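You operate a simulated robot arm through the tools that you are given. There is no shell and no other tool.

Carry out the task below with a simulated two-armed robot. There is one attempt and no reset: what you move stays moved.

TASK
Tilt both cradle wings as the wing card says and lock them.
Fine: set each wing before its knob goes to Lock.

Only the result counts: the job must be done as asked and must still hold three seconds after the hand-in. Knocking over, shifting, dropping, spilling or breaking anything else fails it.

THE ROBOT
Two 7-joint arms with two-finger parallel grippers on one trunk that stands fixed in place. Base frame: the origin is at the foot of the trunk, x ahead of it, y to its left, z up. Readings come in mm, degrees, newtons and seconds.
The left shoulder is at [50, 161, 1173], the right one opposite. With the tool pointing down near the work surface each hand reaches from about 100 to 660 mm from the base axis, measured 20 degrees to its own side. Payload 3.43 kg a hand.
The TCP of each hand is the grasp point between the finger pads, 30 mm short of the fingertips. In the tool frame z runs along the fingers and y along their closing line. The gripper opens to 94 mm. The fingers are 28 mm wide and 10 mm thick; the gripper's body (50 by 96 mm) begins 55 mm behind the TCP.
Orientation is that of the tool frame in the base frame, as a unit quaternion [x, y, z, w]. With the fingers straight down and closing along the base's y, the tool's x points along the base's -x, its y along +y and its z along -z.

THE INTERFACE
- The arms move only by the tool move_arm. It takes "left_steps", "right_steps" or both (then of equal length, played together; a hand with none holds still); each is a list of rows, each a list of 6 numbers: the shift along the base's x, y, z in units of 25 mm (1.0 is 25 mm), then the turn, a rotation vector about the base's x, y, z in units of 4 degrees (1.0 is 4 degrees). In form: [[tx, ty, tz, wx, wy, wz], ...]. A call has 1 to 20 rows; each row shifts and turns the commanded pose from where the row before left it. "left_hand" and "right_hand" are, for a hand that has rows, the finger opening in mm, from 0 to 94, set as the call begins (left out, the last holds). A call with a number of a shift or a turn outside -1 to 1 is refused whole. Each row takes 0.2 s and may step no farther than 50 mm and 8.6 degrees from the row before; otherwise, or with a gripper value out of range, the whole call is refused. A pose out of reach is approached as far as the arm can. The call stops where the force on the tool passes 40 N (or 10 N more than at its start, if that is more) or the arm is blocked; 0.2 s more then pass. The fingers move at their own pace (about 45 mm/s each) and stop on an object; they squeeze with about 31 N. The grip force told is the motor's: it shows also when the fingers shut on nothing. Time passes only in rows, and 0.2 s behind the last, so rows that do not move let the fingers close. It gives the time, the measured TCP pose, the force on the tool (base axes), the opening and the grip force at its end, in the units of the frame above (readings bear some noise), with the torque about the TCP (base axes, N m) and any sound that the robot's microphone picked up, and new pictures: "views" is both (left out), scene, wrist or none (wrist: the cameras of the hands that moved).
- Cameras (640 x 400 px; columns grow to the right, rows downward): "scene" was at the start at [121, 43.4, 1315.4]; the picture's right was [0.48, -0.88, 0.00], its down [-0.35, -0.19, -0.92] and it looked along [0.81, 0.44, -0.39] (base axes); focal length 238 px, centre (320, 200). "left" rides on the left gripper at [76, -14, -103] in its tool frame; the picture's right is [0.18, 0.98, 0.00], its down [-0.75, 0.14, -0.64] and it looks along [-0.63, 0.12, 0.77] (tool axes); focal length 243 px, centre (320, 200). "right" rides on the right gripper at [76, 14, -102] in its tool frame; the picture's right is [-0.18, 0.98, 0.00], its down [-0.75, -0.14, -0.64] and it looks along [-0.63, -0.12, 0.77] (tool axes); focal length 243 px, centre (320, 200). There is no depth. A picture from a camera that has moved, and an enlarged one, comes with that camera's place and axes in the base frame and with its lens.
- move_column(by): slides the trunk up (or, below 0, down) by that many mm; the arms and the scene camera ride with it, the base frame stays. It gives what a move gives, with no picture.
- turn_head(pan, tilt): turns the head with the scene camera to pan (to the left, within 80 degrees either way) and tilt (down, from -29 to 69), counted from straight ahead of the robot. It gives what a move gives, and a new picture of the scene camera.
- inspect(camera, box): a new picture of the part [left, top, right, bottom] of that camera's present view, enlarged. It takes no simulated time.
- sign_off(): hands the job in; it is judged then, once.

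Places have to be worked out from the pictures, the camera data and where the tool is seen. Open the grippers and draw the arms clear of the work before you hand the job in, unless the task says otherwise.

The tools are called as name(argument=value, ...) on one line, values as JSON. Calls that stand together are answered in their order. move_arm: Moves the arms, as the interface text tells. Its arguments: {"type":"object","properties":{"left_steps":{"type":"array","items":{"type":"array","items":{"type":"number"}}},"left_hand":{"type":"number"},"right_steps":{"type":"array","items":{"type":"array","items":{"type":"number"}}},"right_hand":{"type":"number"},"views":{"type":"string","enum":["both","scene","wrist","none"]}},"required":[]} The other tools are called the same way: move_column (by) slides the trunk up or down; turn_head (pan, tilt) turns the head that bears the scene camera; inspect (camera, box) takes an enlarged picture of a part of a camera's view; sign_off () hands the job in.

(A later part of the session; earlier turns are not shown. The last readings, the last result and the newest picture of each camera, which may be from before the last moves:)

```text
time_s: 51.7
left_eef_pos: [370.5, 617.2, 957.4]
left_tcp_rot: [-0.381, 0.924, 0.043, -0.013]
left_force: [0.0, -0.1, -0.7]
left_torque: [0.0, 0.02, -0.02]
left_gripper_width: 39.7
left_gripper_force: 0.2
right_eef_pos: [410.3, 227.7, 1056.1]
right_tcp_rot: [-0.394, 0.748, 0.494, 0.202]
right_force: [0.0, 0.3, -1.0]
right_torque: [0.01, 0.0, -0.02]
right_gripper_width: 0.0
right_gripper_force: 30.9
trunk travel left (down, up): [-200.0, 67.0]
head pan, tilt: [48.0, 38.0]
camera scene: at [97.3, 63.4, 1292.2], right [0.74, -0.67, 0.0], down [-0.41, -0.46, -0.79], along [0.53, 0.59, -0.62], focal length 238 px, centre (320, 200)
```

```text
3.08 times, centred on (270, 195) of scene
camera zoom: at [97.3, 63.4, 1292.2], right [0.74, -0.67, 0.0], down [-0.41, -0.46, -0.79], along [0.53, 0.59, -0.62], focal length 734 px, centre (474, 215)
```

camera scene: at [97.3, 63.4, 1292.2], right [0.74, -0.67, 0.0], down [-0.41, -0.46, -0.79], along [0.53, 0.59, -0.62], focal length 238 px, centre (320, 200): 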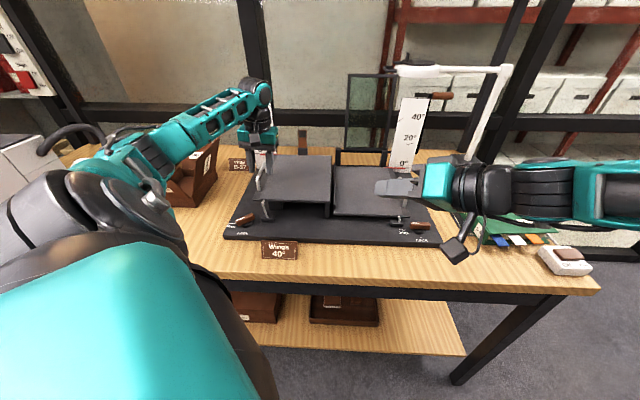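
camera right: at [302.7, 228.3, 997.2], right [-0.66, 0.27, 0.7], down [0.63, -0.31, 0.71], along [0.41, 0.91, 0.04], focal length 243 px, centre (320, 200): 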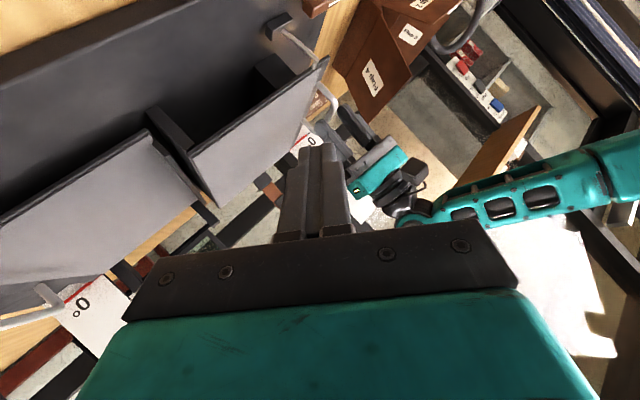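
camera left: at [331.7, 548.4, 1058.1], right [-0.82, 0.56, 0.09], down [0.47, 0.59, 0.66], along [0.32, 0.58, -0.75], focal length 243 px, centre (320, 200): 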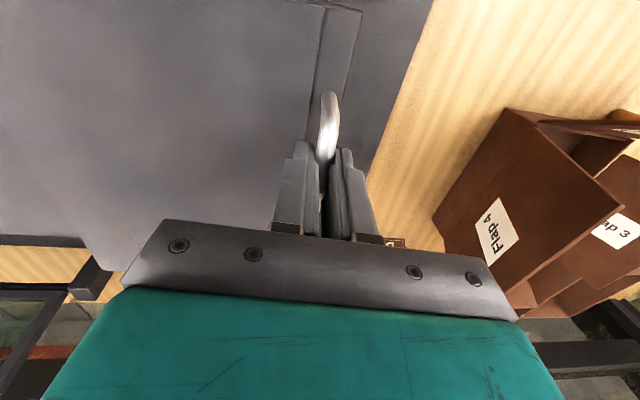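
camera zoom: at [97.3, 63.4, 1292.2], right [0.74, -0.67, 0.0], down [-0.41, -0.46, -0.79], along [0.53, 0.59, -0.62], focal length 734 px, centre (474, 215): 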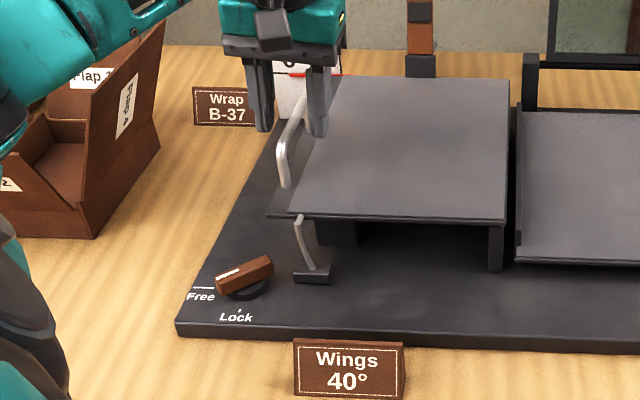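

The wing falls even with the knob at 40°, so it truly needs a second hand. My best option is the right fingertip as a prop under the left wing's front edge close to the hinge (about R=35 mm), the only part it might reach; I test how far left the right hand can stretch with tool and forearm straight along +y.

move_arm(right_steps=[[0.2, 0, -0.9, 0.98, 0, 0], [0.2, 0, -0.9, 0.98, 0, 0], [0.2, 0, -0.9, 0.98, 0, 0], [0.2, 0, -0.9, 0.98, 0, 0], [0, 0.8, -0.4, 0, 0, 0], [0, 0.8, -0.4, 0, 0, 0], [0, 0.8, -0.2, 0, 0, 0], [0, 0.8, 0, 0, 0, 0], [0, 0.8, 0, 0, 0, 0], [0, 0.8, 0, 0, 0, 0], [0, 0.5, 0, 0, 0, 0]])

```text
time_s: 54.1
left_eef_pos: [369.9, 617.2, 958.2]
left_tcp_rot: [-0.38, 0.924, 0.043, -0.013]
left_force: [0.6, 0.8, 0.8]
left_torque: [0.02, 0.0, 0.02]
left_gripper_width: 39.9
left_gripper_force: 0.1
right_eef_pos: [422.1, 341.1, 943.4]
right_tcp_rot: [-0.362, 0.674, 0.592, 0.254]
right_force: [-0.1, 0.2, 0.1]
right_torque: [0.0, 0.02, -0.01]
right_gripper_width: 0.0
right_gripper_force: 31.2
right hand out of reach, approached as far as the arm can: row 10, 11
trunk travel left (down, up): [-200.0, 67.0]
head pan, tilt: [48.0, 38.0]
camera scene: at [97.4, 63.3, 1292.2], right [0.74, -0.67, 0.0], down [-0.41, -0.46, -0.79], along [0.53, 0.59, -0.62], focal length 238 px, centre (320, 200)
camera right: at [373.1, 225.3, 913.3], right [-0.66, 0.07, 0.75], down [0.63, -0.49, 0.6], along [0.41, 0.87, 0.28], focal length 243 px, centre (320, 200)
```

scene: 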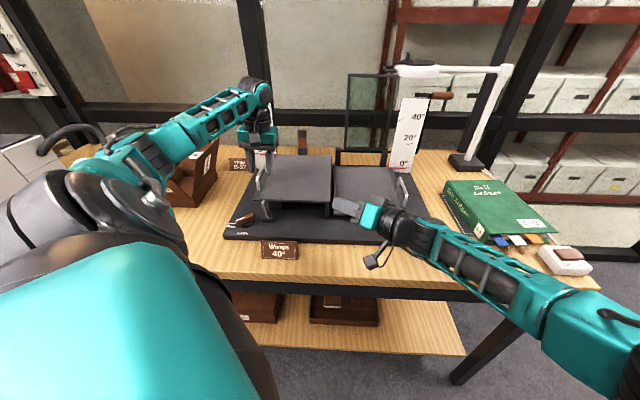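
right: 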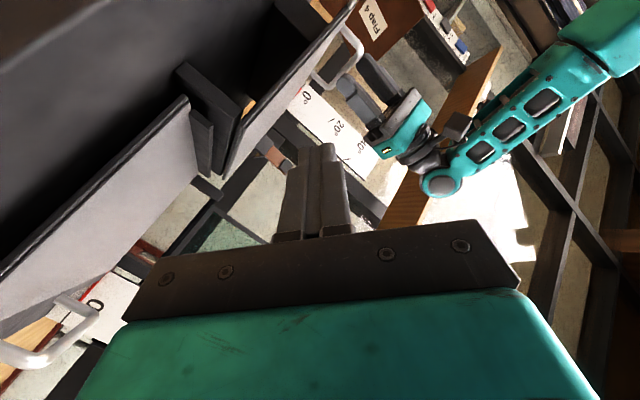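

The right arm is at its limit well short of the left wing. A clamp may only bite over the last part of the knob's travel, so I take the left hand back to the knob to turn it further (to about 62°) and retest.

move_arm(left_steps=[[0, 0, 0.8, 0, 0, 0], [0, 0, 0.8, 0, 0, 0], [0, 0, 0.8, 0, 0, 0], [-0.412, -0.19, 0, -0.46, -0.45, -0.7], [-0.412, -0.19, 0, -0.46, -0.45, -0.7], [-0.412, -0.19, 0, 0, 0, -1], [-0.412, -0.19, 0, 0, 0, -1], [-0.412, -0.19, 0, 0, 0, -1], [-0.412, -0.19, 0, 0, 0, -1], [-0.412, -0.19, 0, 0, 0, -1], [-0.412, -0.19, 0, 0, 0, -1], [-0.412, -0.19, 0, 0, 0, -1], [-0.412, -0.19, 0, 0, 0, -1], [0, 0, -0.85, 0, 0, -1], [0, 0, -0.85, 0, 0, -1], [0, 0, -0.85, 0, 0, -1], [0, 0, -0.85, 0, 0, 0], [0, 0, -0.85, 0, 0, 0], [0, 0, -0.85, 0, 0, 0], [0, 0, 0, 0, 0, 0]], left_hand=50, views="wrist")

inspect(camera="left", box=[220, 60, 420, 260])

```text
time_s: 58.3
left_eef_pos: [267.6, 571.0, 890.0]
left_tcp_rot: [0.043, 0.999, -0.001, 0.006]
left_force: [0.2, -0.2, -0.5]
left_torque: [0.03, -0.01, -0.01]
left_gripper_width: 49.8
left_gripper_force: 0.1
right_eef_pos: [422.7, 339.9, 943.7]
right_tcp_rot: [-0.362, 0.674, 0.592, 0.254]
right_force: [-0.7, -0.4, -0.5]
right_torque: [0.0, 0.02, -0.03]
right_gripper_width: 0.0
right_gripper_force: 31.8
trunk travel left (down, up): [-200.0, 67.0]
head pan, tilt: [48.0, 38.0]
camera left: at [190.5, 562.6, 992.7], right [-0.1, 0.99, 0.0], down [0.76, 0.08, 0.65], along [0.65, 0.06, -0.76], focal length 243 px, centre (320, 200)
```

left: 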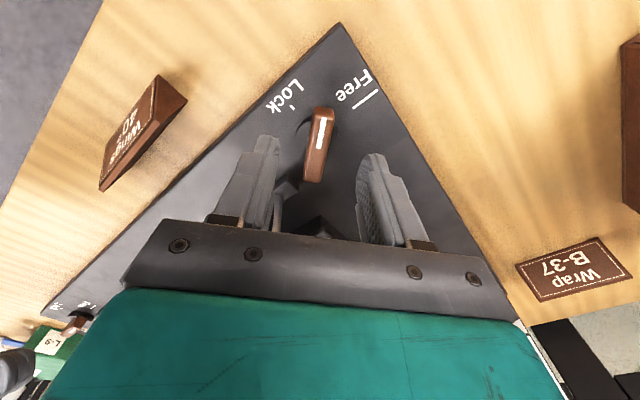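

```text
2.00 times, centred on (320, 160) of left
camera zoom: at [190.5, 562.6, 992.7], right [-0.1, 0.99, 0.0], down [0.76, 0.08, 0.65], along [0.65, 0.06, -0.76], focal length 485 px, centre (320, 280)
```

zoom: 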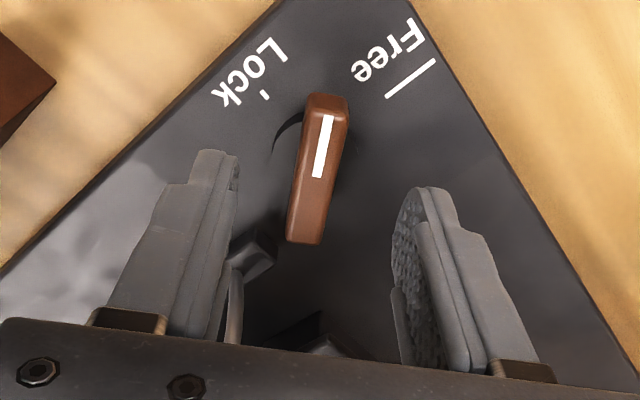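

The bar sits at ~42°, centre about [267.5,567.5]. I lower, close on it, and then turn it 20° further.

move_arm(left_steps=[[0, -0.12, -0.6, 0, 0, 0], [0, 0, -0.52, 0, 0, 0], [0, 0, 0, 0, 0, 0]], views="none")

move_arm(left_steps=[[0, 0, 0, 0, 0, 0], [0, 0, 0, 0, 0, 0], [0, 0, 0, 0, 0, 0], [0, 0, 0, 0, 0, 0]], left_hand=0, views="none")

move_arm(left_steps=[[0, 0, 0, 0, 0, 1], [0, 0, 0, 0, 0, 1], [0, 0, 0, 0, 0, 1], [0, 0, 0, 0, 0, 1], [0, 0, 0, 0, 0, 1], [0, 0, 0, 0, 0, 0]])

```text
time_s: 59.1
left_eef_pos: [268.6, 568.6, 860.4]
left_tcp_rot: [0.042, 0.999, -0.001, 0.005]
left_force: [0.3, 0.7, -0.1]
left_torque: [0.01, -0.02, 0.0]
left_gripper_width: 50.2
left_gripper_force: 0.1
right_eef_pos: [422.0, 339.5, 944.3]
right_tcp_rot: [-0.363, 0.673, 0.592, 0.253]
right_force: [0.2, -0.2, -0.1]
right_torque: [0.02, -0.01, 0.02]
right_gripper_width: 0.0
right_gripper_force: 30.8
trunk travel left (down, up): [-200.0, 67.0]
head pan, tilt: [48.0, 38.0]
```

```text
time_s: 60.1
left_eef_pos: [269.0, 569.7, 860.8]
left_tcp_rot: [0.043, 0.999, 0.0, 0.006]
left_force: [1.0, 8.8, 1.8]
left_torque: [0.22, 0.09, 0.01]
left_gripper_width: 14.0
left_gripper_force: 44.9
right_eef_pos: [422.4, 341.3, 944.3]
right_tcp_rot: [-0.363, 0.674, 0.592, 0.254]
right_force: [0.1, 0.0, -0.7]
right_torque: [0.01, 0.06, -0.02]
right_gripper_width: 0.1
right_gripper_force: 31.0
trunk travel left (down, up): [-200.0, 67.0]
head pan, tilt: [48.0, 38.0]
```

```text
time_s: 61.5
left_eef_pos: [267.2, 568.4, 860.6]
left_tcp_rot: [-0.133, 0.991, -0.002, 0.004]
left_force: [-4.0, 5.1, -8.4]
left_torque: [0.68, -1.24, 0.02]
left_gripper_width: 14.2
left_gripper_force: 45.2
right_eef_pos: [421.0, 340.5, 944.4]
right_tcp_rot: [-0.362, 0.674, 0.591, 0.253]
right_force: [0.1, 0.1, -0.6]
right_torque: [-0.02, 0.0, 0.01]
right_gripper_width: 0.1
right_gripper_force: 31.0
trunk travel left (down, up): [-200.0, 67.0]
head pan, tilt: [48.0, 38.0]
camera scene: at [97.2, 64.4, 1292.1], right [0.74, -0.67, 0.0], down [-0.41, -0.46, -0.79], along [0.53, 0.58, -0.62], focal length 238 px, centre (320, 200)
camera left: at [197.7, 533.7, 963.7], right [-0.44, 0.9, 0.0], down [0.68, 0.33, 0.65], along [0.59, 0.28, -0.76], focal length 243 px, centre (320, 200)
```

scene: 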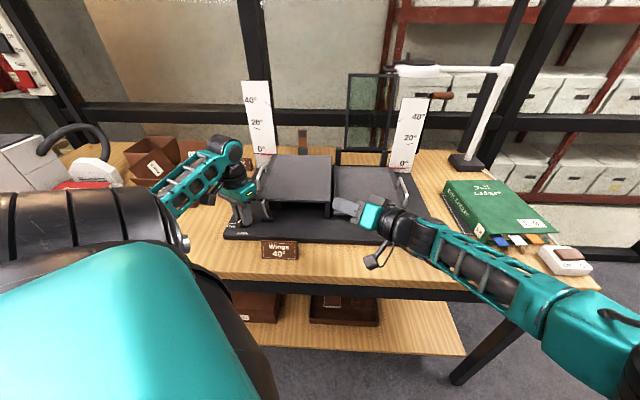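
left: 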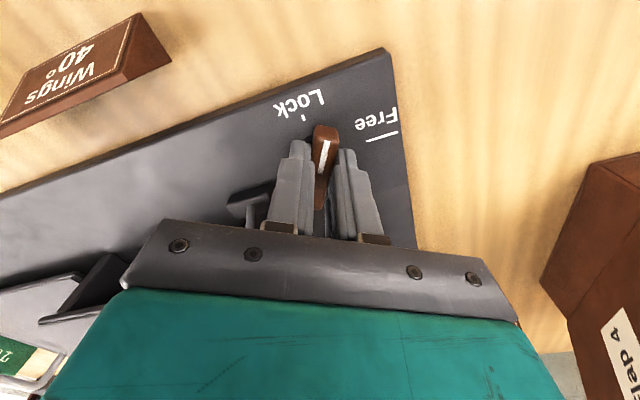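

The knob now stands at about 61°, no click heard. I release it and return to the handle for another lift-and-release test.

move_arm(left_steps=[[0, 0, 0, 0, 0, 0], [0, 0, 0, 0, 0, 0], [0, 0, 0.9, 0, 0, 0], [0, 0, 0.9, 0, 0, 0], [0, 0, 1, 0, 0, 0], [0, 0, 1, 0, 0, 0], [0, 0, 1, 0, 0, 0], [0, 0, 0.6, 0, 0, 0], [0.4, 0.216, 0, 0, 0, 0.74], [0.4, 0.216, 0, 0, 0, 0.74], [0.4, 0.216, 0, 0, 0, 0.74], [0.4, 0.216, 0, 0, 0, 0.74], [0.4, 0.216, 0, 0, 0, 0.74], [0.4, 0.216, 0, 0, 0, 0.74], [0.4, 0.216, 0, 0, 0, 0.74], [0.4, 0.216, 0, 0, 0, 0.74], [0.4, 0.216, 0, 0, 0, 0.74], [0.4, 0.216, 0, 0, 0, 0.74], [0, 0, 0, 0, 0, 0]], left_hand=50)

inspect(camera="scene", box=[210, 130, 330, 260])

```text
time_s: 65.5
left_eef_pos: [365.9, 616.6, 997.2]
left_tcp_rot: [-0.383, 0.924, 0.002, 0.004]
left_force: [0.1, 0.7, -1.1]
left_torque: [-0.04, -0.04, -0.01]
left_gripper_width: 49.8
left_gripper_force: 0.2
left hand out of reach, approached as far as the arm can: row 17
right_eef_pos: [422.8, 340.8, 945.0]
right_tcp_rot: [-0.362, 0.674, 0.592, 0.253]
right_force: [0.0, 0.0, 0.7]
right_torque: [0.0, 0.02, -0.03]
right_gripper_width: 0.1
right_gripper_force: 30.6
trunk travel left (down, up): [-200.0, 67.0]
head pan, tilt: [48.0, 38.0]
camera scene: at [97.3, 63.4, 1292.2], right [0.74, -0.67, 0.0], down [-0.41, -0.46, -0.79], along [0.53, 0.59, -0.62], focal length 238 px, centre (320, 200)
camera left: at [322.0, 551.4, 1098.9], right [-0.82, 0.57, 0.0], down [0.43, 0.63, 0.65], along [0.37, 0.53, -0.76], focal length 243 px, centre (320, 200)
```

scene: 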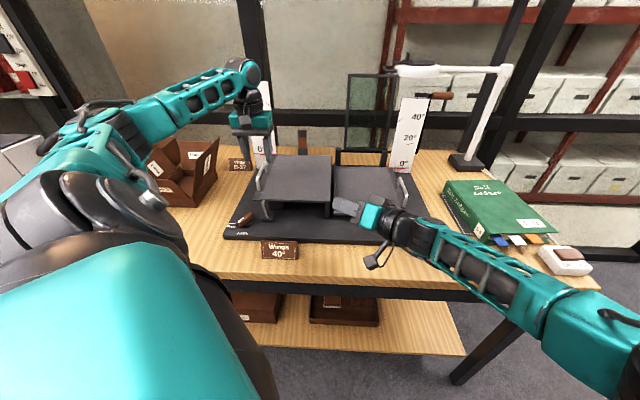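
left: 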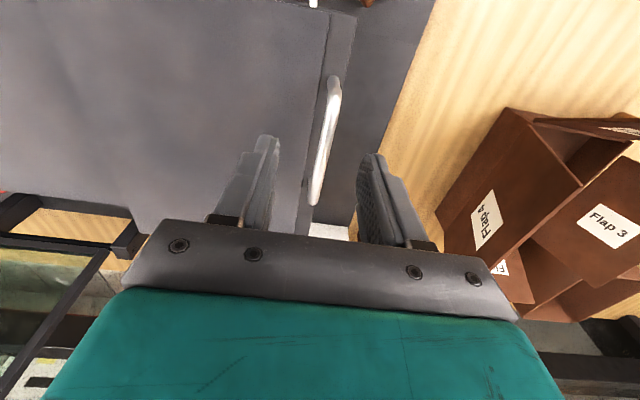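

```text
3.08 times, centred on (270, 195) of scene
camera zoom: at [97.3, 63.4, 1292.2], right [0.74, -0.67, 0.0], down [-0.41, -0.46, -0.79], along [0.53, 0.59, -0.62], focal length 734 px, centre (474, 215)
```

zoom: 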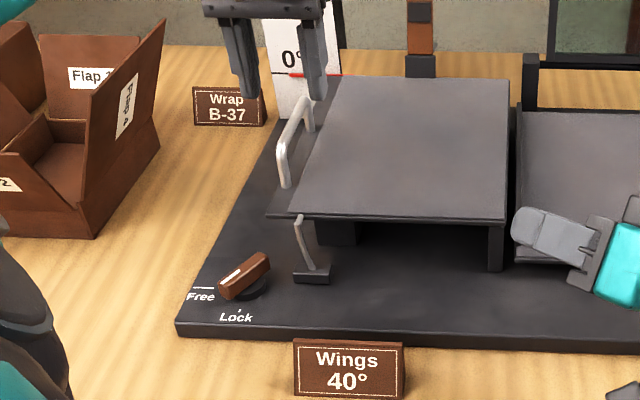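

The knob stays at ~60°. I descend onto the handle, grip, lift ~5° and read the forces.

move_arm(left_steps=[[0, 0.22, -0.8, 0, 0, 0], [0, 0, -0.8, 0, 0, 0], [0, 0, -0.75, 0, 0, 0], [0, 0, 0, 0, 0, 0]], views="none")

move_arm(left_steps=[[0, 0, 0, 0, 0, 0], [0, 0, 0, 0, 0, 0], [0, 0, 0, 0, 0, 0], [0, 0, 0, 0, 0, 0]], left_hand=0, views="none")

move_arm(left_steps=[[0.06, -0.06, 0.29, 0.355, 0.351, 0], [0.06, -0.06, 0.28, 0.355, 0.351, 0], [0, 0, 0, 0, 0, 0]], views="scene")

inspect(camera="scene", box=[210, 130, 330, 260])

```text
time_s: 66.5
left_eef_pos: [366.9, 622.3, 938.6]
left_tcp_rot: [-0.38, 0.925, 0.001, 0.005]
left_force: [0.1, 0.1, 0.6]
left_torque: [0.0, 0.01, 0.01]
left_gripper_width: 50.1
left_gripper_force: 0.0
right_eef_pos: [422.0, 340.1, 944.2]
right_tcp_rot: [-0.362, 0.674, 0.592, 0.254]
right_force: [0.2, 0.0, 0.2]
right_torque: [0.02, 0.03, -0.01]
right_gripper_width: 0.1
right_gripper_force: 31.0
trunk travel left (down, up): [-200.0, 67.0]
head pan, tilt: [48.0, 38.0]
```

```text
time_s: 67.5
left_eef_pos: [366.5, 624.8, 938.7]
left_tcp_rot: [-0.382, 0.924, 0.003, 0.005]
left_force: [-10.1, 10.0, 1.7]
left_torque: [-0.08, 0.42, 0.15]
left_gripper_width: 9.2
left_gripper_force: 43.4
right_eef_pos: [421.0, 341.7, 945.1]
right_tcp_rot: [-0.363, 0.674, 0.591, 0.255]
right_force: [0.3, 0.1, 1.1]
right_torque: [-0.02, 0.0, 0.0]
right_gripper_width: 0.0
right_gripper_force: 31.2
trunk travel left (down, up): [-200.0, 67.0]
head pan, tilt: [48.0, 38.0]
```

```text
time_s: 68.3
left_eef_pos: [368.3, 621.5, 952.5]
left_tcp_rot: [-0.382, 0.923, 0.036, -0.009]
left_force: [-12.0, 22.8, 5.2]
left_torque: [-0.57, 1.05, 0.16]
left_gripper_width: 9.4
left_gripper_force: 43.1
right_eef_pos: [421.6, 341.4, 945.9]
right_tcp_rot: [-0.363, 0.675, 0.59, 0.254]
right_force: [-0.3, 0.2, 0.7]
right_torque: [0.03, 0.01, 0.02]
right_gripper_width: 0.0
right_gripper_force: 30.3
trunk travel left (down, up): [-200.0, 67.0]
head pan, tilt: [48.0, 38.0]
camera scene: at [95.9, 65.3, 1292.3], right [0.74, -0.67, 0.0], down [-0.41, -0.46, -0.79], along [0.53, 0.58, -0.62], focal length 238 px, centre (320, 200)
```

scene: 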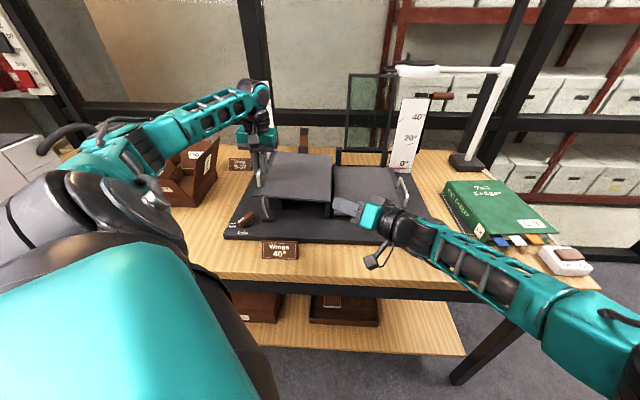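

```text
3.08 times, centred on (270, 195) of scene
camera zoom: at [95.9, 65.3, 1292.3], right [0.74, -0.67, 0.0], down [-0.41, -0.46, -0.79], along [0.53, 0.58, -0.62], focal length 734 px, centre (474, 215)
```

zoom: 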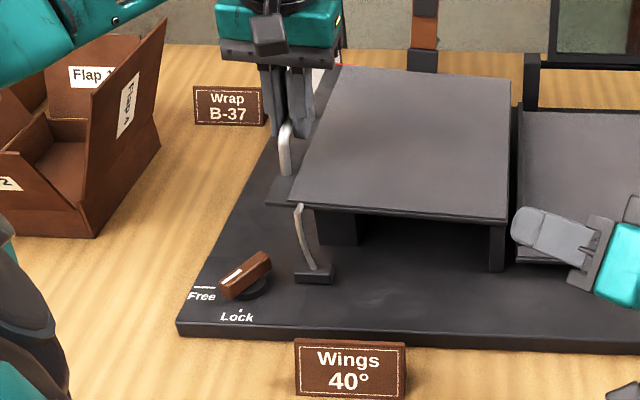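

The wing still lifts freely with the knob at 60°. I release to see whether it holds.

move_arm(left_steps=[[0, 0, 0, 0, 0, 0]], left_hand=40, views="scene")

inspect(camera="scene", box=[210, 130, 330, 260])

```text
time_s: 68.7
left_eef_pos: [371.6, 616.8, 952.9]
left_tcp_rot: [-0.378, 0.925, 0.031, -0.007]
left_force: [-0.6, 0.4, 0.3]
left_torque: [0.02, -0.01, 0.0]
left_gripper_width: 40.0
left_gripper_force: 0.1
right_eef_pos: [421.7, 340.7, 944.2]
right_tcp_rot: [-0.361, 0.675, 0.591, 0.254]
right_force: [-0.3, 0.1, 0.1]
right_torque: [0.0, 0.03, 0.0]
right_gripper_width: 0.2
right_gripper_force: 30.7
trunk travel left (down, up): [-200.0, 67.0]
head pan, tilt: [48.0, 38.0]
camera scene: at [97.0, 63.7, 1292.2], right [0.74, -0.67, 0.0], down [-0.41, -0.46, -0.79], along [0.53, 0.59, -0.62], focal length 238 px, centre (320, 200)
```

scene: 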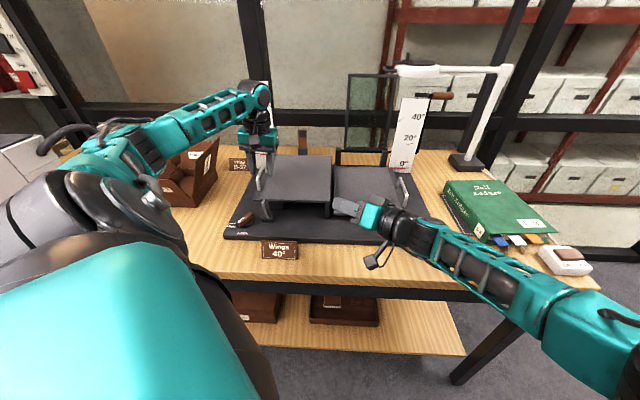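

```text
3.08 times, centred on (270, 195) of scene
camera zoom: at [97.0, 63.7, 1292.2], right [0.74, -0.67, 0.0], down [-0.41, -0.46, -0.79], along [0.53, 0.59, -0.62], focal length 734 px, centre (474, 215)
```

zoom: 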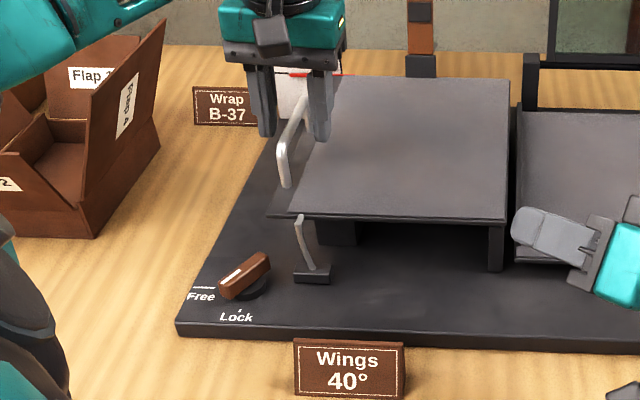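

The wing falls quickly at low angle. Before giving up on self-holding I test it safely near 40°: I lift with the hand kept vertical, so that when I open the fingers slightly the outer finger blocks any fall within ~1°. First re-grip the bar.

move_arm(left_steps=[[-0.2, 0.25, 0, -0.32, -0.315, 0], [0, 0, -0.58, -0.32, -0.315, 0], [0, 0, 0, 0, 0, 0]], left_hand=40, views="none")

move_arm(left_steps=[[0, 0, 0, 0, 0, 0], [0, 0, 0, 0, 0, 0], [0, 0, 0, 0, 0, 0], [0, 0, 0, 0, 0, 0]], left_hand=0, views="none")

move_arm(left_steps=[[0.117, -0.118, 0.599, 0, 0, 0], [0.147, -0.148, 0.586, 0, 0, 0], [0.176, -0.178, 0.568, 0, 0, 0], [0.204, -0.206, 0.55, 0, 0, 0], [0.231, -0.233, 0.528, 0, 0, 0], [0.256, -0.259, 0.502, 0, 0, 0], [0.281, -0.284, 0.476, 0, 0, 0], [0.305, -0.308, 0.444, 0, 0, 0], [0.326, -0.33, 0.412, 0, 0, 0], [0.346, -0.35, 0.38, 0, 0, 0], [0, 0, 0, 0, 0, 0]], views="scene")

inspect(camera="scene", box=[220, 70, 340, 250])

```text
time_s: 69.5
left_eef_pos: [365.1, 624.3, 937.0]
left_tcp_rot: [-0.38, 0.925, 0.004, 0.003]
left_force: [0.2, -0.6, 0.2]
left_torque: [-0.02, 0.03, 0.02]
left_gripper_width: 40.0
left_gripper_force: 0.0
right_eef_pos: [421.5, 340.2, 944.0]
right_tcp_rot: [-0.362, 0.674, 0.592, 0.253]
right_force: [-0.6, 0.4, 0.0]
right_torque: [0.0, 0.03, 0.05]
right_gripper_width: 0.2
right_gripper_force: 31.0
trunk travel left (down, up): [-200.0, 67.0]
head pan, tilt: [48.0, 38.0]
```

```text
time_s: 70.5
left_eef_pos: [365.8, 624.5, 937.1]
left_tcp_rot: [-0.38, 0.925, 0.005, 0.005]
left_force: [3.7, -4.7, -2.5]
left_torque: [0.06, -0.18, 0.35]
left_gripper_width: 9.5
left_gripper_force: 43.6
right_eef_pos: [422.8, 339.5, 944.6]
right_tcp_rot: [-0.362, 0.674, 0.592, 0.253]
right_force: [0.0, -0.8, 0.4]
right_torque: [0.0, -0.03, 0.0]
right_gripper_width: 0.1
right_gripper_force: 31.2
trunk travel left (down, up): [-200.0, 67.0]
head pan, tilt: [48.0, 38.0]
```

```text
time_s: 72.9
left_eef_pos: [422.6, 566.0, 1066.3]
left_tcp_rot: [-0.384, 0.923, 0.006, 0.007]
left_force: [-6.8, 18.0, 22.2]
left_torque: [0.32, 0.0, 0.66]
left_gripper_width: 9.3
left_gripper_force: 43.2
right_eef_pos: [419.4, 340.6, 944.6]
right_tcp_rot: [-0.363, 0.674, 0.591, 0.254]
right_force: [0.2, 0.0, 0.6]
right_torque: [0.0, 0.02, 0.01]
right_gripper_width: 0.1
right_gripper_force: 31.0
trunk travel left (down, up): [-200.0, 67.0]
head pan, tilt: [48.0, 38.0]
camera scene: at [95.0, 63.4, 1292.6], right [0.74, -0.67, 0.0], down [-0.41, -0.46, -0.79], along [0.53, 0.59, -0.61], focal length 238 px, centre (320, 200)
```

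scene: 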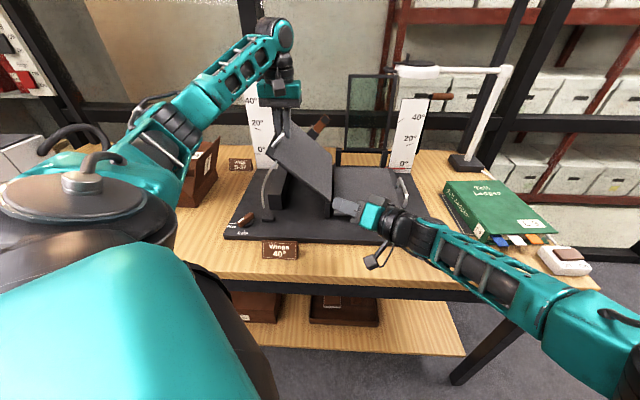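

```text
2.22 times, centred on (280, 160) of scene
camera zoom: at [95.0, 63.4, 1292.6], right [0.74, -0.67, 0.0], down [-0.41, -0.46, -0.79], along [0.53, 0.59, -0.61], focal length 530 px, centre (409, 289)
```

zoom: 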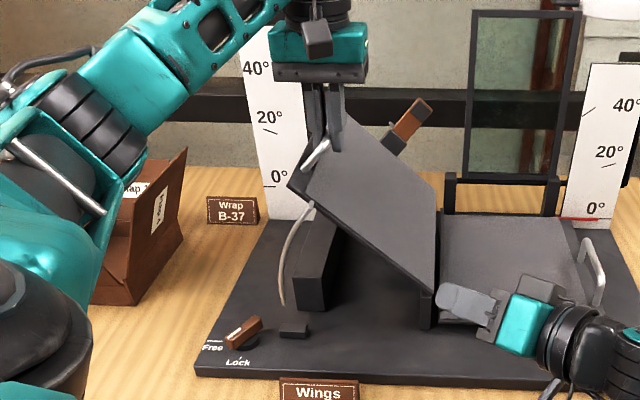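

The wing is at roughly 41° with the hand vertical. I notice the rod's lower end seems to have come clear of its block, so I look closer.

inspect(camera="scene", box=[225, 150, 285, 240])

inspect(camera="scene", box=[240, 80, 300, 150])

```text
4.44 times, centred on (255, 195) of scene
camera zoom: at [95.0, 63.4, 1292.6], right [0.74, -0.67, 0.0], down [-0.41, -0.46, -0.79], along [0.53, 0.59, -0.61], focal length 1060 px, centre (609, 222)
```

zoom: 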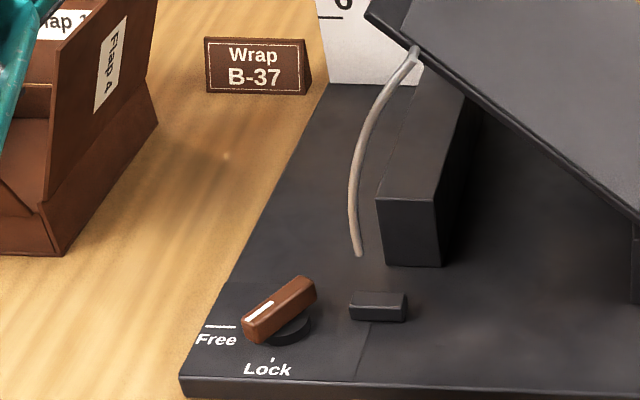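

```text
5.71 times, centred on (270, 115) of scene
camera zoom: at [95.0, 63.4, 1292.6], right [0.74, -0.67, 0.0], down [-0.41, -0.46, -0.79], along [0.53, 0.59, -0.61], focal length 1362 px, centre (606, 686)
```

zoom: 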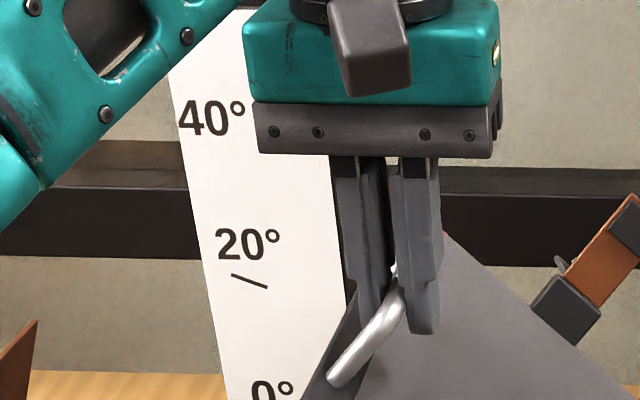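

Now I open the fingers to 16 mm only: if the wing would fall, the outer finger blocks it after ~3 mm.

move_arm(left_steps=[[0, 0, 0, 0, 0, 0], [0, 0, 0, 0, 0, 0]], left_hand=16)

inspect(camera="scene", box=[230, 80, 330, 240])

inspect(camera="left", box=[240, 60, 400, 240])

```text
time_s: 73.5
left_eef_pos: [425.1, 563.3, 1063.5]
left_tcp_rot: [-0.38, 0.925, 0.004, 0.003]
left_force: [-1.9, 0.3, -1.0]
left_torque: [0.0, 0.02, 0.0]
left_gripper_width: 16.7
left_gripper_force: 0.0
right_eef_pos: [420.9, 341.4, 945.1]
right_tcp_rot: [-0.362, 0.674, 0.592, 0.254]
right_force: [0.6, 1.1, -0.5]
right_torque: [0.0, 0.0, 0.02]
right_gripper_width: 0.0
right_gripper_force: 30.9
trunk travel left (down, up): [-200.0, 67.0]
head pan, tilt: [48.0, 38.0]
camera scene: at [97.3, 63.5, 1292.0], right [0.74, -0.67, 0.0], down [-0.41, -0.46, -0.79], along [0.53, 0.59, -0.62], focal length 238 px, centre (320, 200)
camera left: at [381.6, 498.2, 1165.7], right [-0.82, 0.57, 0.0], down [0.44, 0.62, 0.65], along [0.37, 0.53, -0.76], focal length 243 px, centre (320, 200)
```

scene: 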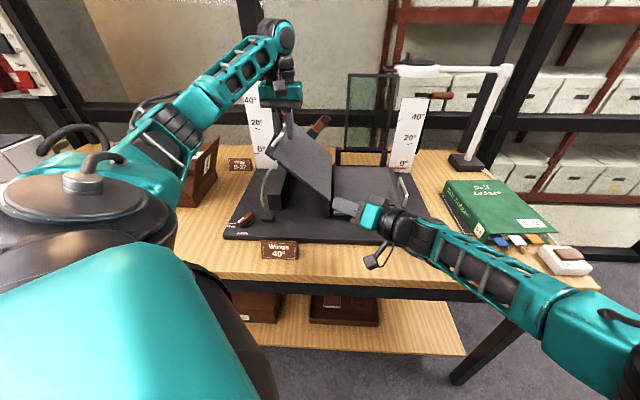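
left: 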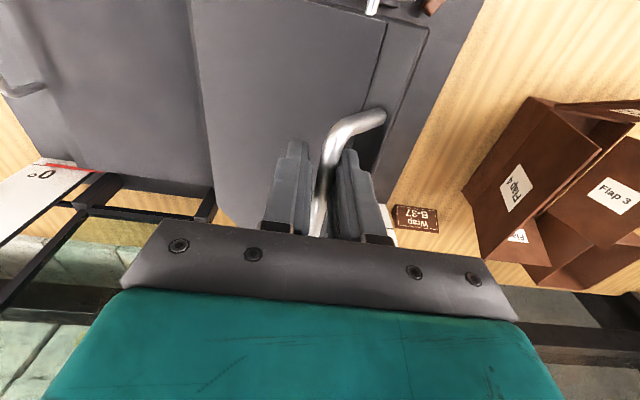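

```text
2.50 times, centred on (280, 160) of scene
camera zoom: at [97.3, 63.5, 1292.0], right [0.74, -0.67, 0.0], down [-0.41, -0.46, -0.79], along [0.53, 0.59, -0.62], focal length 596 px, centre (420, 300)
```

zoom: 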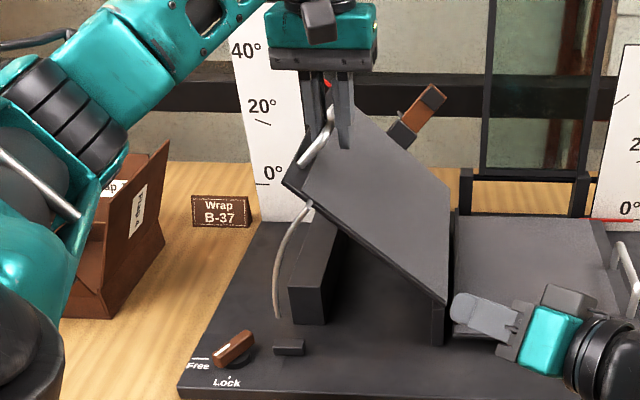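

```text
2.22 times, centred on (320, 150) of left
camera zoom: at [381.6, 498.2, 1165.7], right [-0.82, 0.57, 0.0], down [0.44, 0.62, 0.65], along [0.37, 0.53, -0.76], focal length 539 px, centre (320, 311)
```

zoom: 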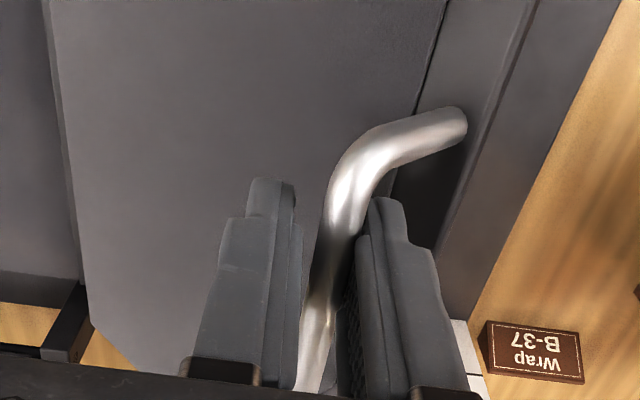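

The bar seems to lean on the outer finger with only ~1.5 N. I move the hand 6 mm outward to see if the wing follows.

move_arm(left_steps=[[-0.17, 0.17, 0, 0, 0, 0], [0, 0, 0, 0, 0, 0]])

inspect(camera="scene", box=[230, 80, 330, 240])

inspect(camera="left", box=[240, 60, 400, 240])

```text
time_s: 74.1
left_eef_pos: [420.7, 568.3, 1064.6]
left_tcp_rot: [-0.38, 0.925, 0.005, 0.004]
left_force: [1.4, 0.6, -0.3]
left_torque: [-0.03, 0.02, 0.04]
left_gripper_width: 16.0
left_gripper_force: 0.0
right_eef_pos: [422.2, 340.3, 944.0]
right_tcp_rot: [-0.362, 0.674, 0.592, 0.253]
right_force: [-0.5, -1.1, -0.1]
right_torque: [0.0, 0.01, -0.03]
right_gripper_width: 0.0
right_gripper_force: 30.5
trunk travel left (down, up): [-200.0, 67.0]
head pan, tilt: [48.0, 38.0]
camera scene: at [97.3, 63.3, 1292.2], right [0.74, -0.67, 0.0], down [-0.41, -0.46, -0.79], along [0.53, 0.59, -0.62], focal length 238 px, centre (320, 200)
camera left: at [376.4, 502.7, 1167.0], right [-0.82, 0.57, 0.0], down [0.43, 0.62, 0.65], along [0.37, 0.54, -0.76], focal length 243 px, centre (320, 200)
```

scene: 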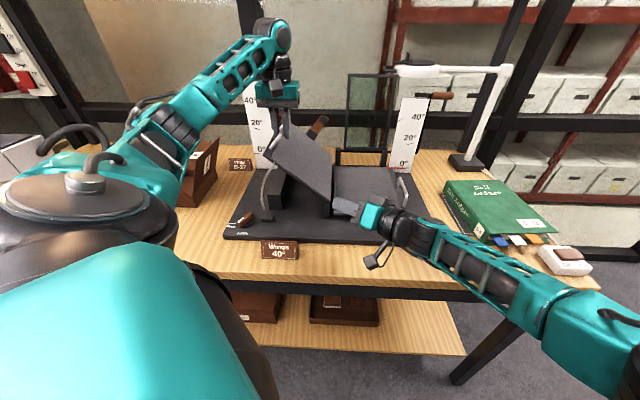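
left: 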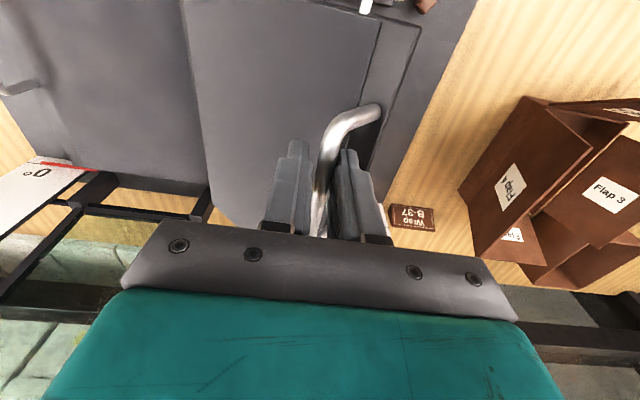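

```text
2.50 times, centred on (280, 160) of scene
camera zoom: at [97.3, 63.3, 1292.2], right [0.74, -0.67, 0.0], down [-0.41, -0.46, -0.79], along [0.53, 0.59, -0.62], focal length 596 px, centre (420, 300)
```

zoom: 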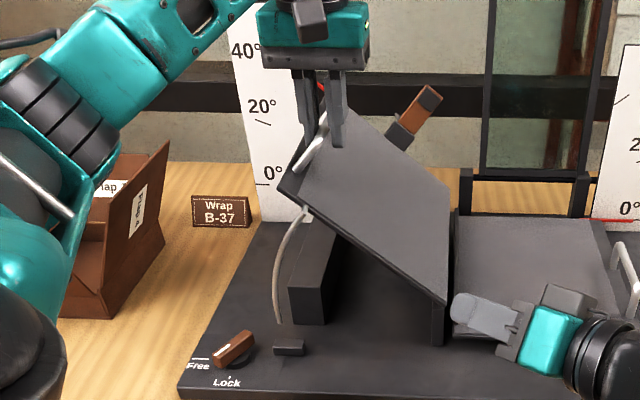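

```text
2.22 times, centred on (320, 150) of left
camera zoom: at [376.4, 502.7, 1167.0], right [-0.82, 0.57, 0.0], down [0.43, 0.62, 0.65], along [0.37, 0.54, -0.76], focal length 539 px, centre (320, 311)
```

zoom: 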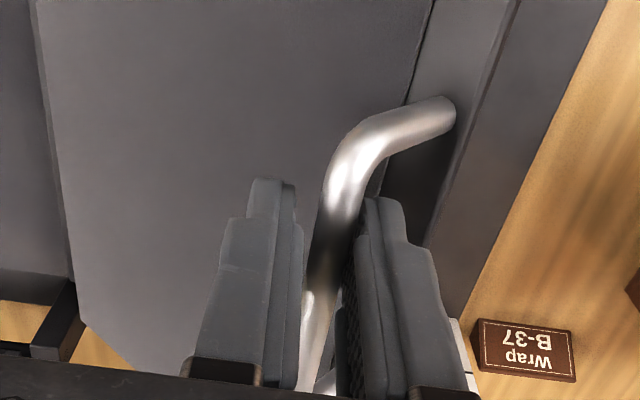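

It's ambiguous whether it followed or was pushed by the inner finger. I open to 32 mm, which lets the wing drop at most ~4° onto the outer finger, and see if it moves.

move_arm(left_steps=[[0, 0, 0, 0, 0, 0], [0, 0, 0, 0, 0, 0]], left_hand=32)

inspect(camera="scene", box=[230, 80, 330, 240])

inspect(camera="left", box=[240, 60, 400, 240])

```text
time_s: 74.7
left_eef_pos: [421.4, 569.6, 1064.2]
left_tcp_rot: [-0.381, 0.925, 0.004, 0.004]
left_force: [0.0, 0.8, -0.3]
left_torque: [-0.02, 0.0, -0.02]
left_gripper_width: 32.0
left_gripper_force: 0.1
right_eef_pos: [421.6, 340.0, 945.4]
right_tcp_rot: [-0.363, 0.673, 0.592, 0.254]
right_force: [1.0, 0.2, 0.2]
right_torque: [-0.02, 0.01, 0.0]
right_gripper_width: 0.1
right_gripper_force: 30.9
trunk travel left (down, up): [-200.0, 67.0]
head pan, tilt: [48.0, 38.0]
camera scene: at [97.4, 63.3, 1292.2], right [0.74, -0.67, 0.0], down [-0.41, -0.46, -0.79], along [0.53, 0.59, -0.62], focal length 238 px, centre (320, 200)
camera left: at [376.4, 502.8, 1166.9], right [-0.82, 0.57, 0.0], down [0.43, 0.62, 0.65], along [0.37, 0.54, -0.76], focal length 243 px, centre (320, 200)
```

scene: 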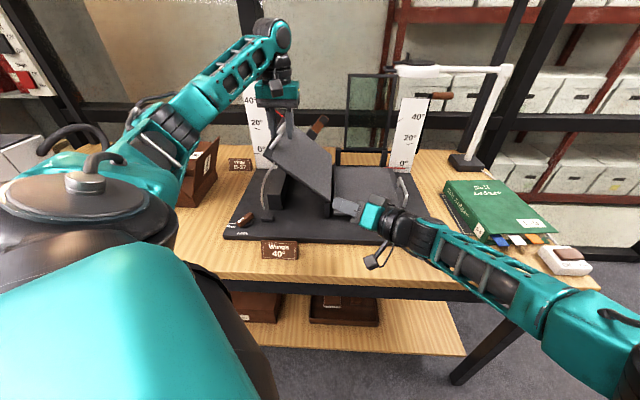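
left: 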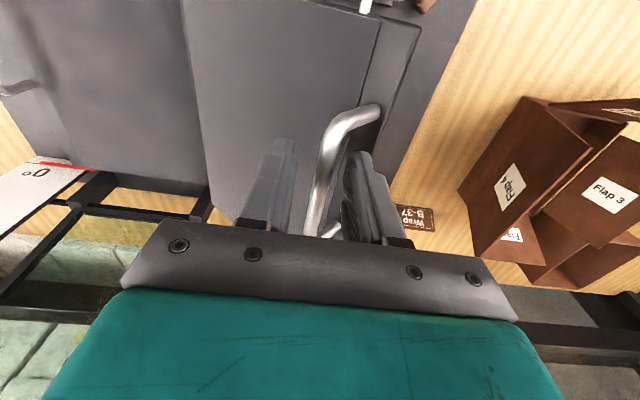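

```text
2.50 times, centred on (280, 160) of scene
camera zoom: at [97.4, 63.3, 1292.2], right [0.74, -0.67, 0.0], down [-0.41, -0.46, -0.79], along [0.53, 0.59, -0.62], focal length 596 px, centre (420, 300)
```

zoom: 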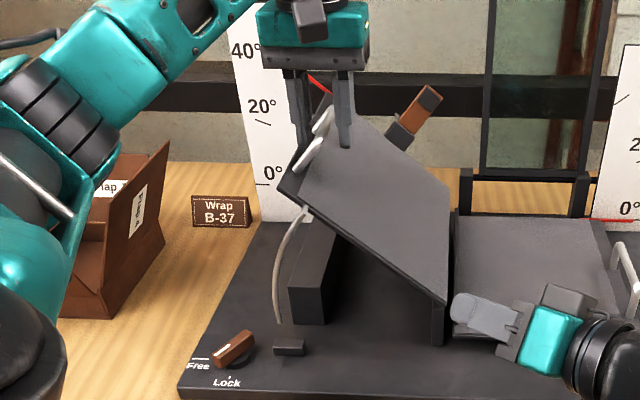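

```text
2.22 times, centred on (320, 150) of left
camera zoom: at [376.4, 502.8, 1166.9], right [-0.82, 0.57, 0.0], down [0.43, 0.62, 0.65], along [0.37, 0.54, -0.76], focal length 539 px, centre (320, 311)
```

zoom: 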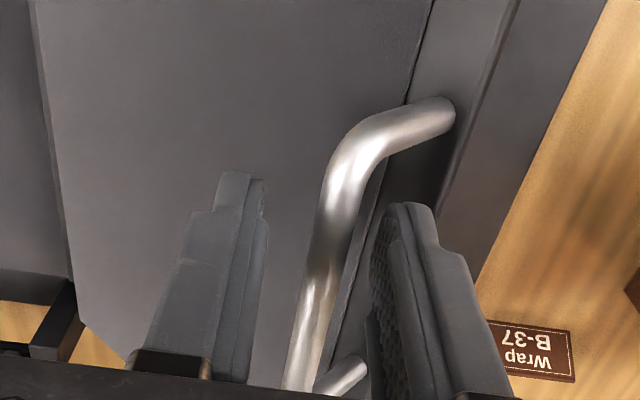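

The wing stays put with the fingers open: it holds itself near 40°. I raise the hand clear to read the pointer.

move_arm(left_steps=[[0, 0, 0.8, 0, 0, 0], [0, 0, 0.9, 0, 0, 0], [0, 0, 0.9, 0, 0, 0], [0, 0, 0, 0, 0, 0], [0, 0, 0, 0, 0, 0]], left_hand=40, views="scene")

inspect(camera="scene", box=[240, 80, 290, 130])

inspect(camera="scene", box=[230, 80, 330, 240])

```text
time_s: 75.9
left_eef_pos: [420.6, 569.4, 1130.9]
left_tcp_rot: [-0.382, 0.924, 0.005, 0.003]
left_force: [0.4, -0.3, -0.1]
left_torque: [0.0, 0.02, -0.01]
left_gripper_width: 39.9
left_gripper_force: 0.1
right_eef_pos: [422.2, 340.1, 944.5]
right_tcp_rot: [-0.362, 0.674, 0.592, 0.253]
right_force: [0.3, 0.5, -0.1]
right_torque: [-0.02, 0.0, -0.01]
right_gripper_width: 0.1
right_gripper_force: 31.0
trunk travel left (down, up): [-200.0, 67.0]
head pan, tilt: [48.0, 38.0]
camera scene: at [97.3, 63.3, 1292.2], right [0.74, -0.67, 0.0], down [-0.41, -0.46, -0.79], along [0.53, 0.59, -0.62], focal length 238 px, centre (320, 200)
```

scene: 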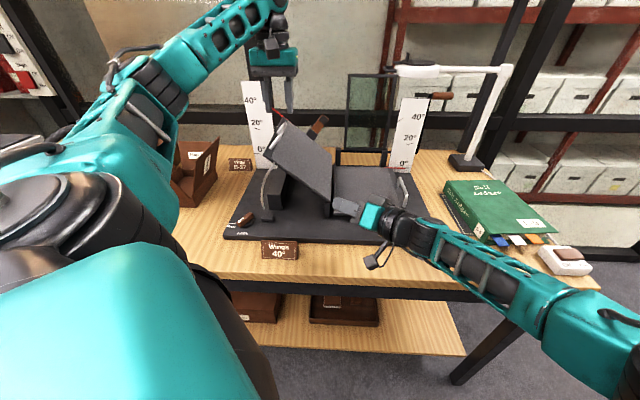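

```text
8.00 times, centred on (265, 105) of scene
camera zoom: at [97.3, 63.3, 1292.2], right [0.74, -0.67, 0.0], down [-0.41, -0.46, -0.79], along [0.53, 0.59, -0.62], focal length 1907 px, centre (760, 960)
```

zoom: 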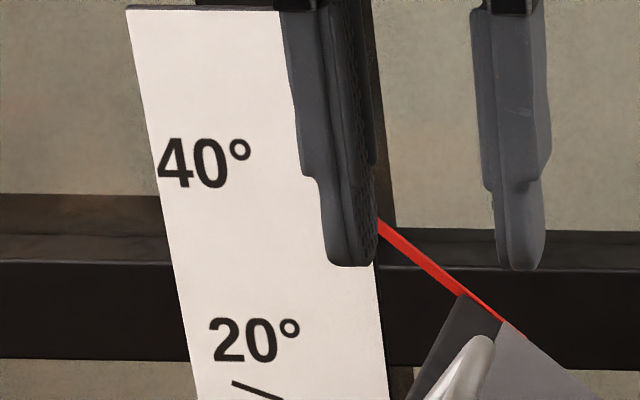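

```text
2.50 times, centred on (280, 160) of scene
camera zoom: at [97.3, 63.3, 1292.2], right [0.74, -0.67, 0.0], down [-0.41, -0.46, -0.79], along [0.53, 0.59, -0.62], focal length 596 px, centre (420, 300)
```

zoom: 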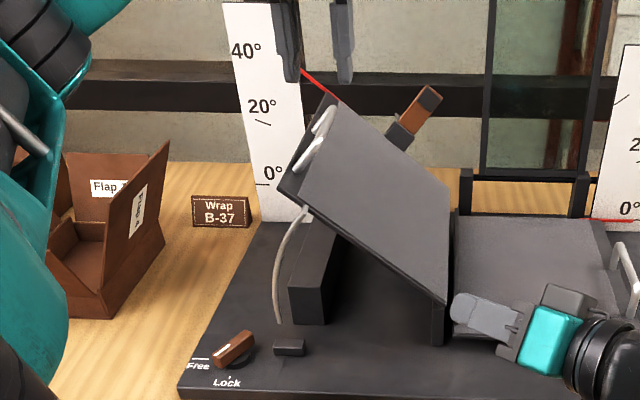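

It holds at about 39.5–39.8°. I move the hand away toward the knob at safe height and check the pointer against the 40° tick.

move_arm(left_steps=[[-0.765, 0, 0, 0, 0, -0.92], [-0.765, 0, 0, 0, 0, -0.92], [-0.765, 0, 0, 0, 0, -0.92], [-0.765, 0, 0, 0, 0, -0.92], [-0.765, 0, 0, 0, 0, -0.92], [-0.765, 0, 0, 0, 0, -0.92], [-0.765, -0.02, 0, 0, 0, -0.92], [-0.765, -0.02, 0, 0, 0, -0.92], [0, 0, 0, 0, 0, 0]], left_hand=50, views="scene")

inspect(camera="scene", box=[240, 80, 290, 130])

```text
time_s: 77.9
left_eef_pos: [332.1, 578.3, 1120.6]
left_tcp_rot: [-0.134, 0.991, 0.003, 0.005]
left_force: [-0.5, -1.4, 0.7]
left_torque: [0.01, 0.05, 0.03]
left_gripper_width: 49.6
left_gripper_force: 0.2
left hand out of reach, approached as far as the arm can: row 5, 6, 7, 8
right_eef_pos: [422.2, 339.6, 944.9]
right_tcp_rot: [-0.362, 0.674, 0.592, 0.254]
right_force: [0.3, 0.7, -1.4]
right_torque: [-0.02, 0.0, -0.03]
right_gripper_width: 0.1
right_gripper_force: 31.2
trunk travel left (down, up): [-200.0, 67.0]
head pan, tilt: [48.0, 38.0]
camera scene: at [97.3, 63.3, 1292.2], right [0.74, -0.67, 0.0], down [-0.41, -0.46, -0.79], along [0.53, 0.59, -0.62], focal length 238 px, centre (320, 200)
```

scene: 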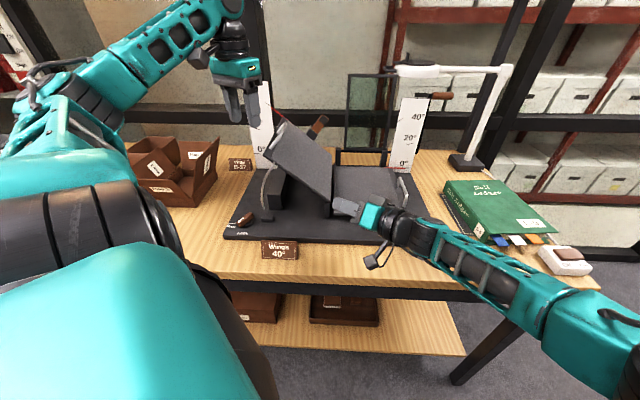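

```text
8.00 times, centred on (265, 105) of scene
camera zoom: at [97.3, 63.3, 1292.2], right [0.74, -0.67, 0.0], down [-0.41, -0.46, -0.79], along [0.53, 0.59, -0.62], focal length 1907 px, centre (760, 960)
```

zoom: 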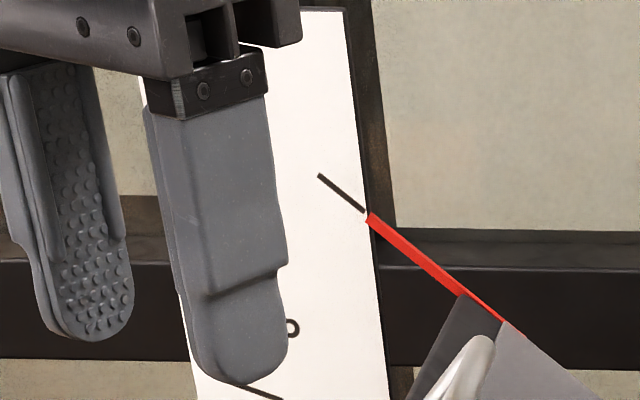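

The pointer lines up with the 40° tick. The hand stopped short on its way at this height, so I go diagonally outward and slightly down, staying clear of the wing edge.

move_arm(left_steps=[[-0.6, -0.1, -0.3, 0, 0, 0], [-0.7, -0.1, -0.35, 0, 0, 0], [-0.7, -0.1, -0.4, 0, 0, 0], [-0.5, -0.1, -0.5, 0, 0, 0], [0, 0, 0, 0, 0, 0]], views="scene")

```text
time_s: 79.1
left_eef_pos: [313.2, 575.4, 1075.1]
left_tcp_rot: [-0.133, 0.991, 0.003, 0.005]
left_force: [0.0, 0.3, -0.7]
left_torque: [-0.04, -0.02, -0.01]
left_gripper_width: 50.3
left_gripper_force: 0.0
left hand out of reach, approached as far as the arm can: row 1, 2, 3
right_eef_pos: [422.2, 340.8, 943.9]
right_tcp_rot: [-0.361, 0.674, 0.592, 0.254]
right_force: [-0.1, -0.1, 0.0]
right_torque: [-0.01, 0.0, -0.02]
right_gripper_width: 0.0
right_gripper_force: 31.2
trunk travel left (down, up): [-200.0, 67.0]
head pan, tilt: [48.0, 38.0]
camera scene: at [97.3, 63.3, 1292.2], right [0.74, -0.67, 0.0], down [-0.41, -0.46, -0.79], along [0.53, 0.59, -0.62], focal length 238 px, centre (320, 200)
```

scene: 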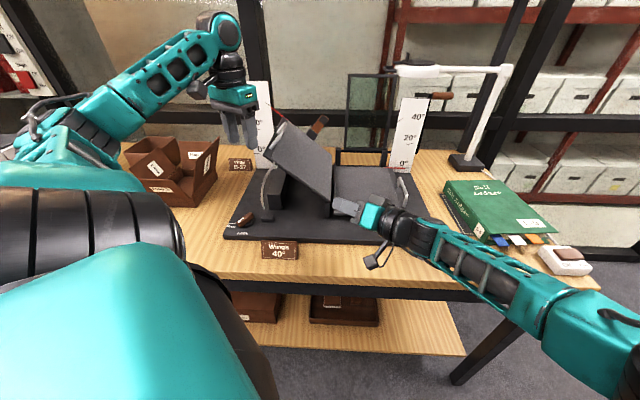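

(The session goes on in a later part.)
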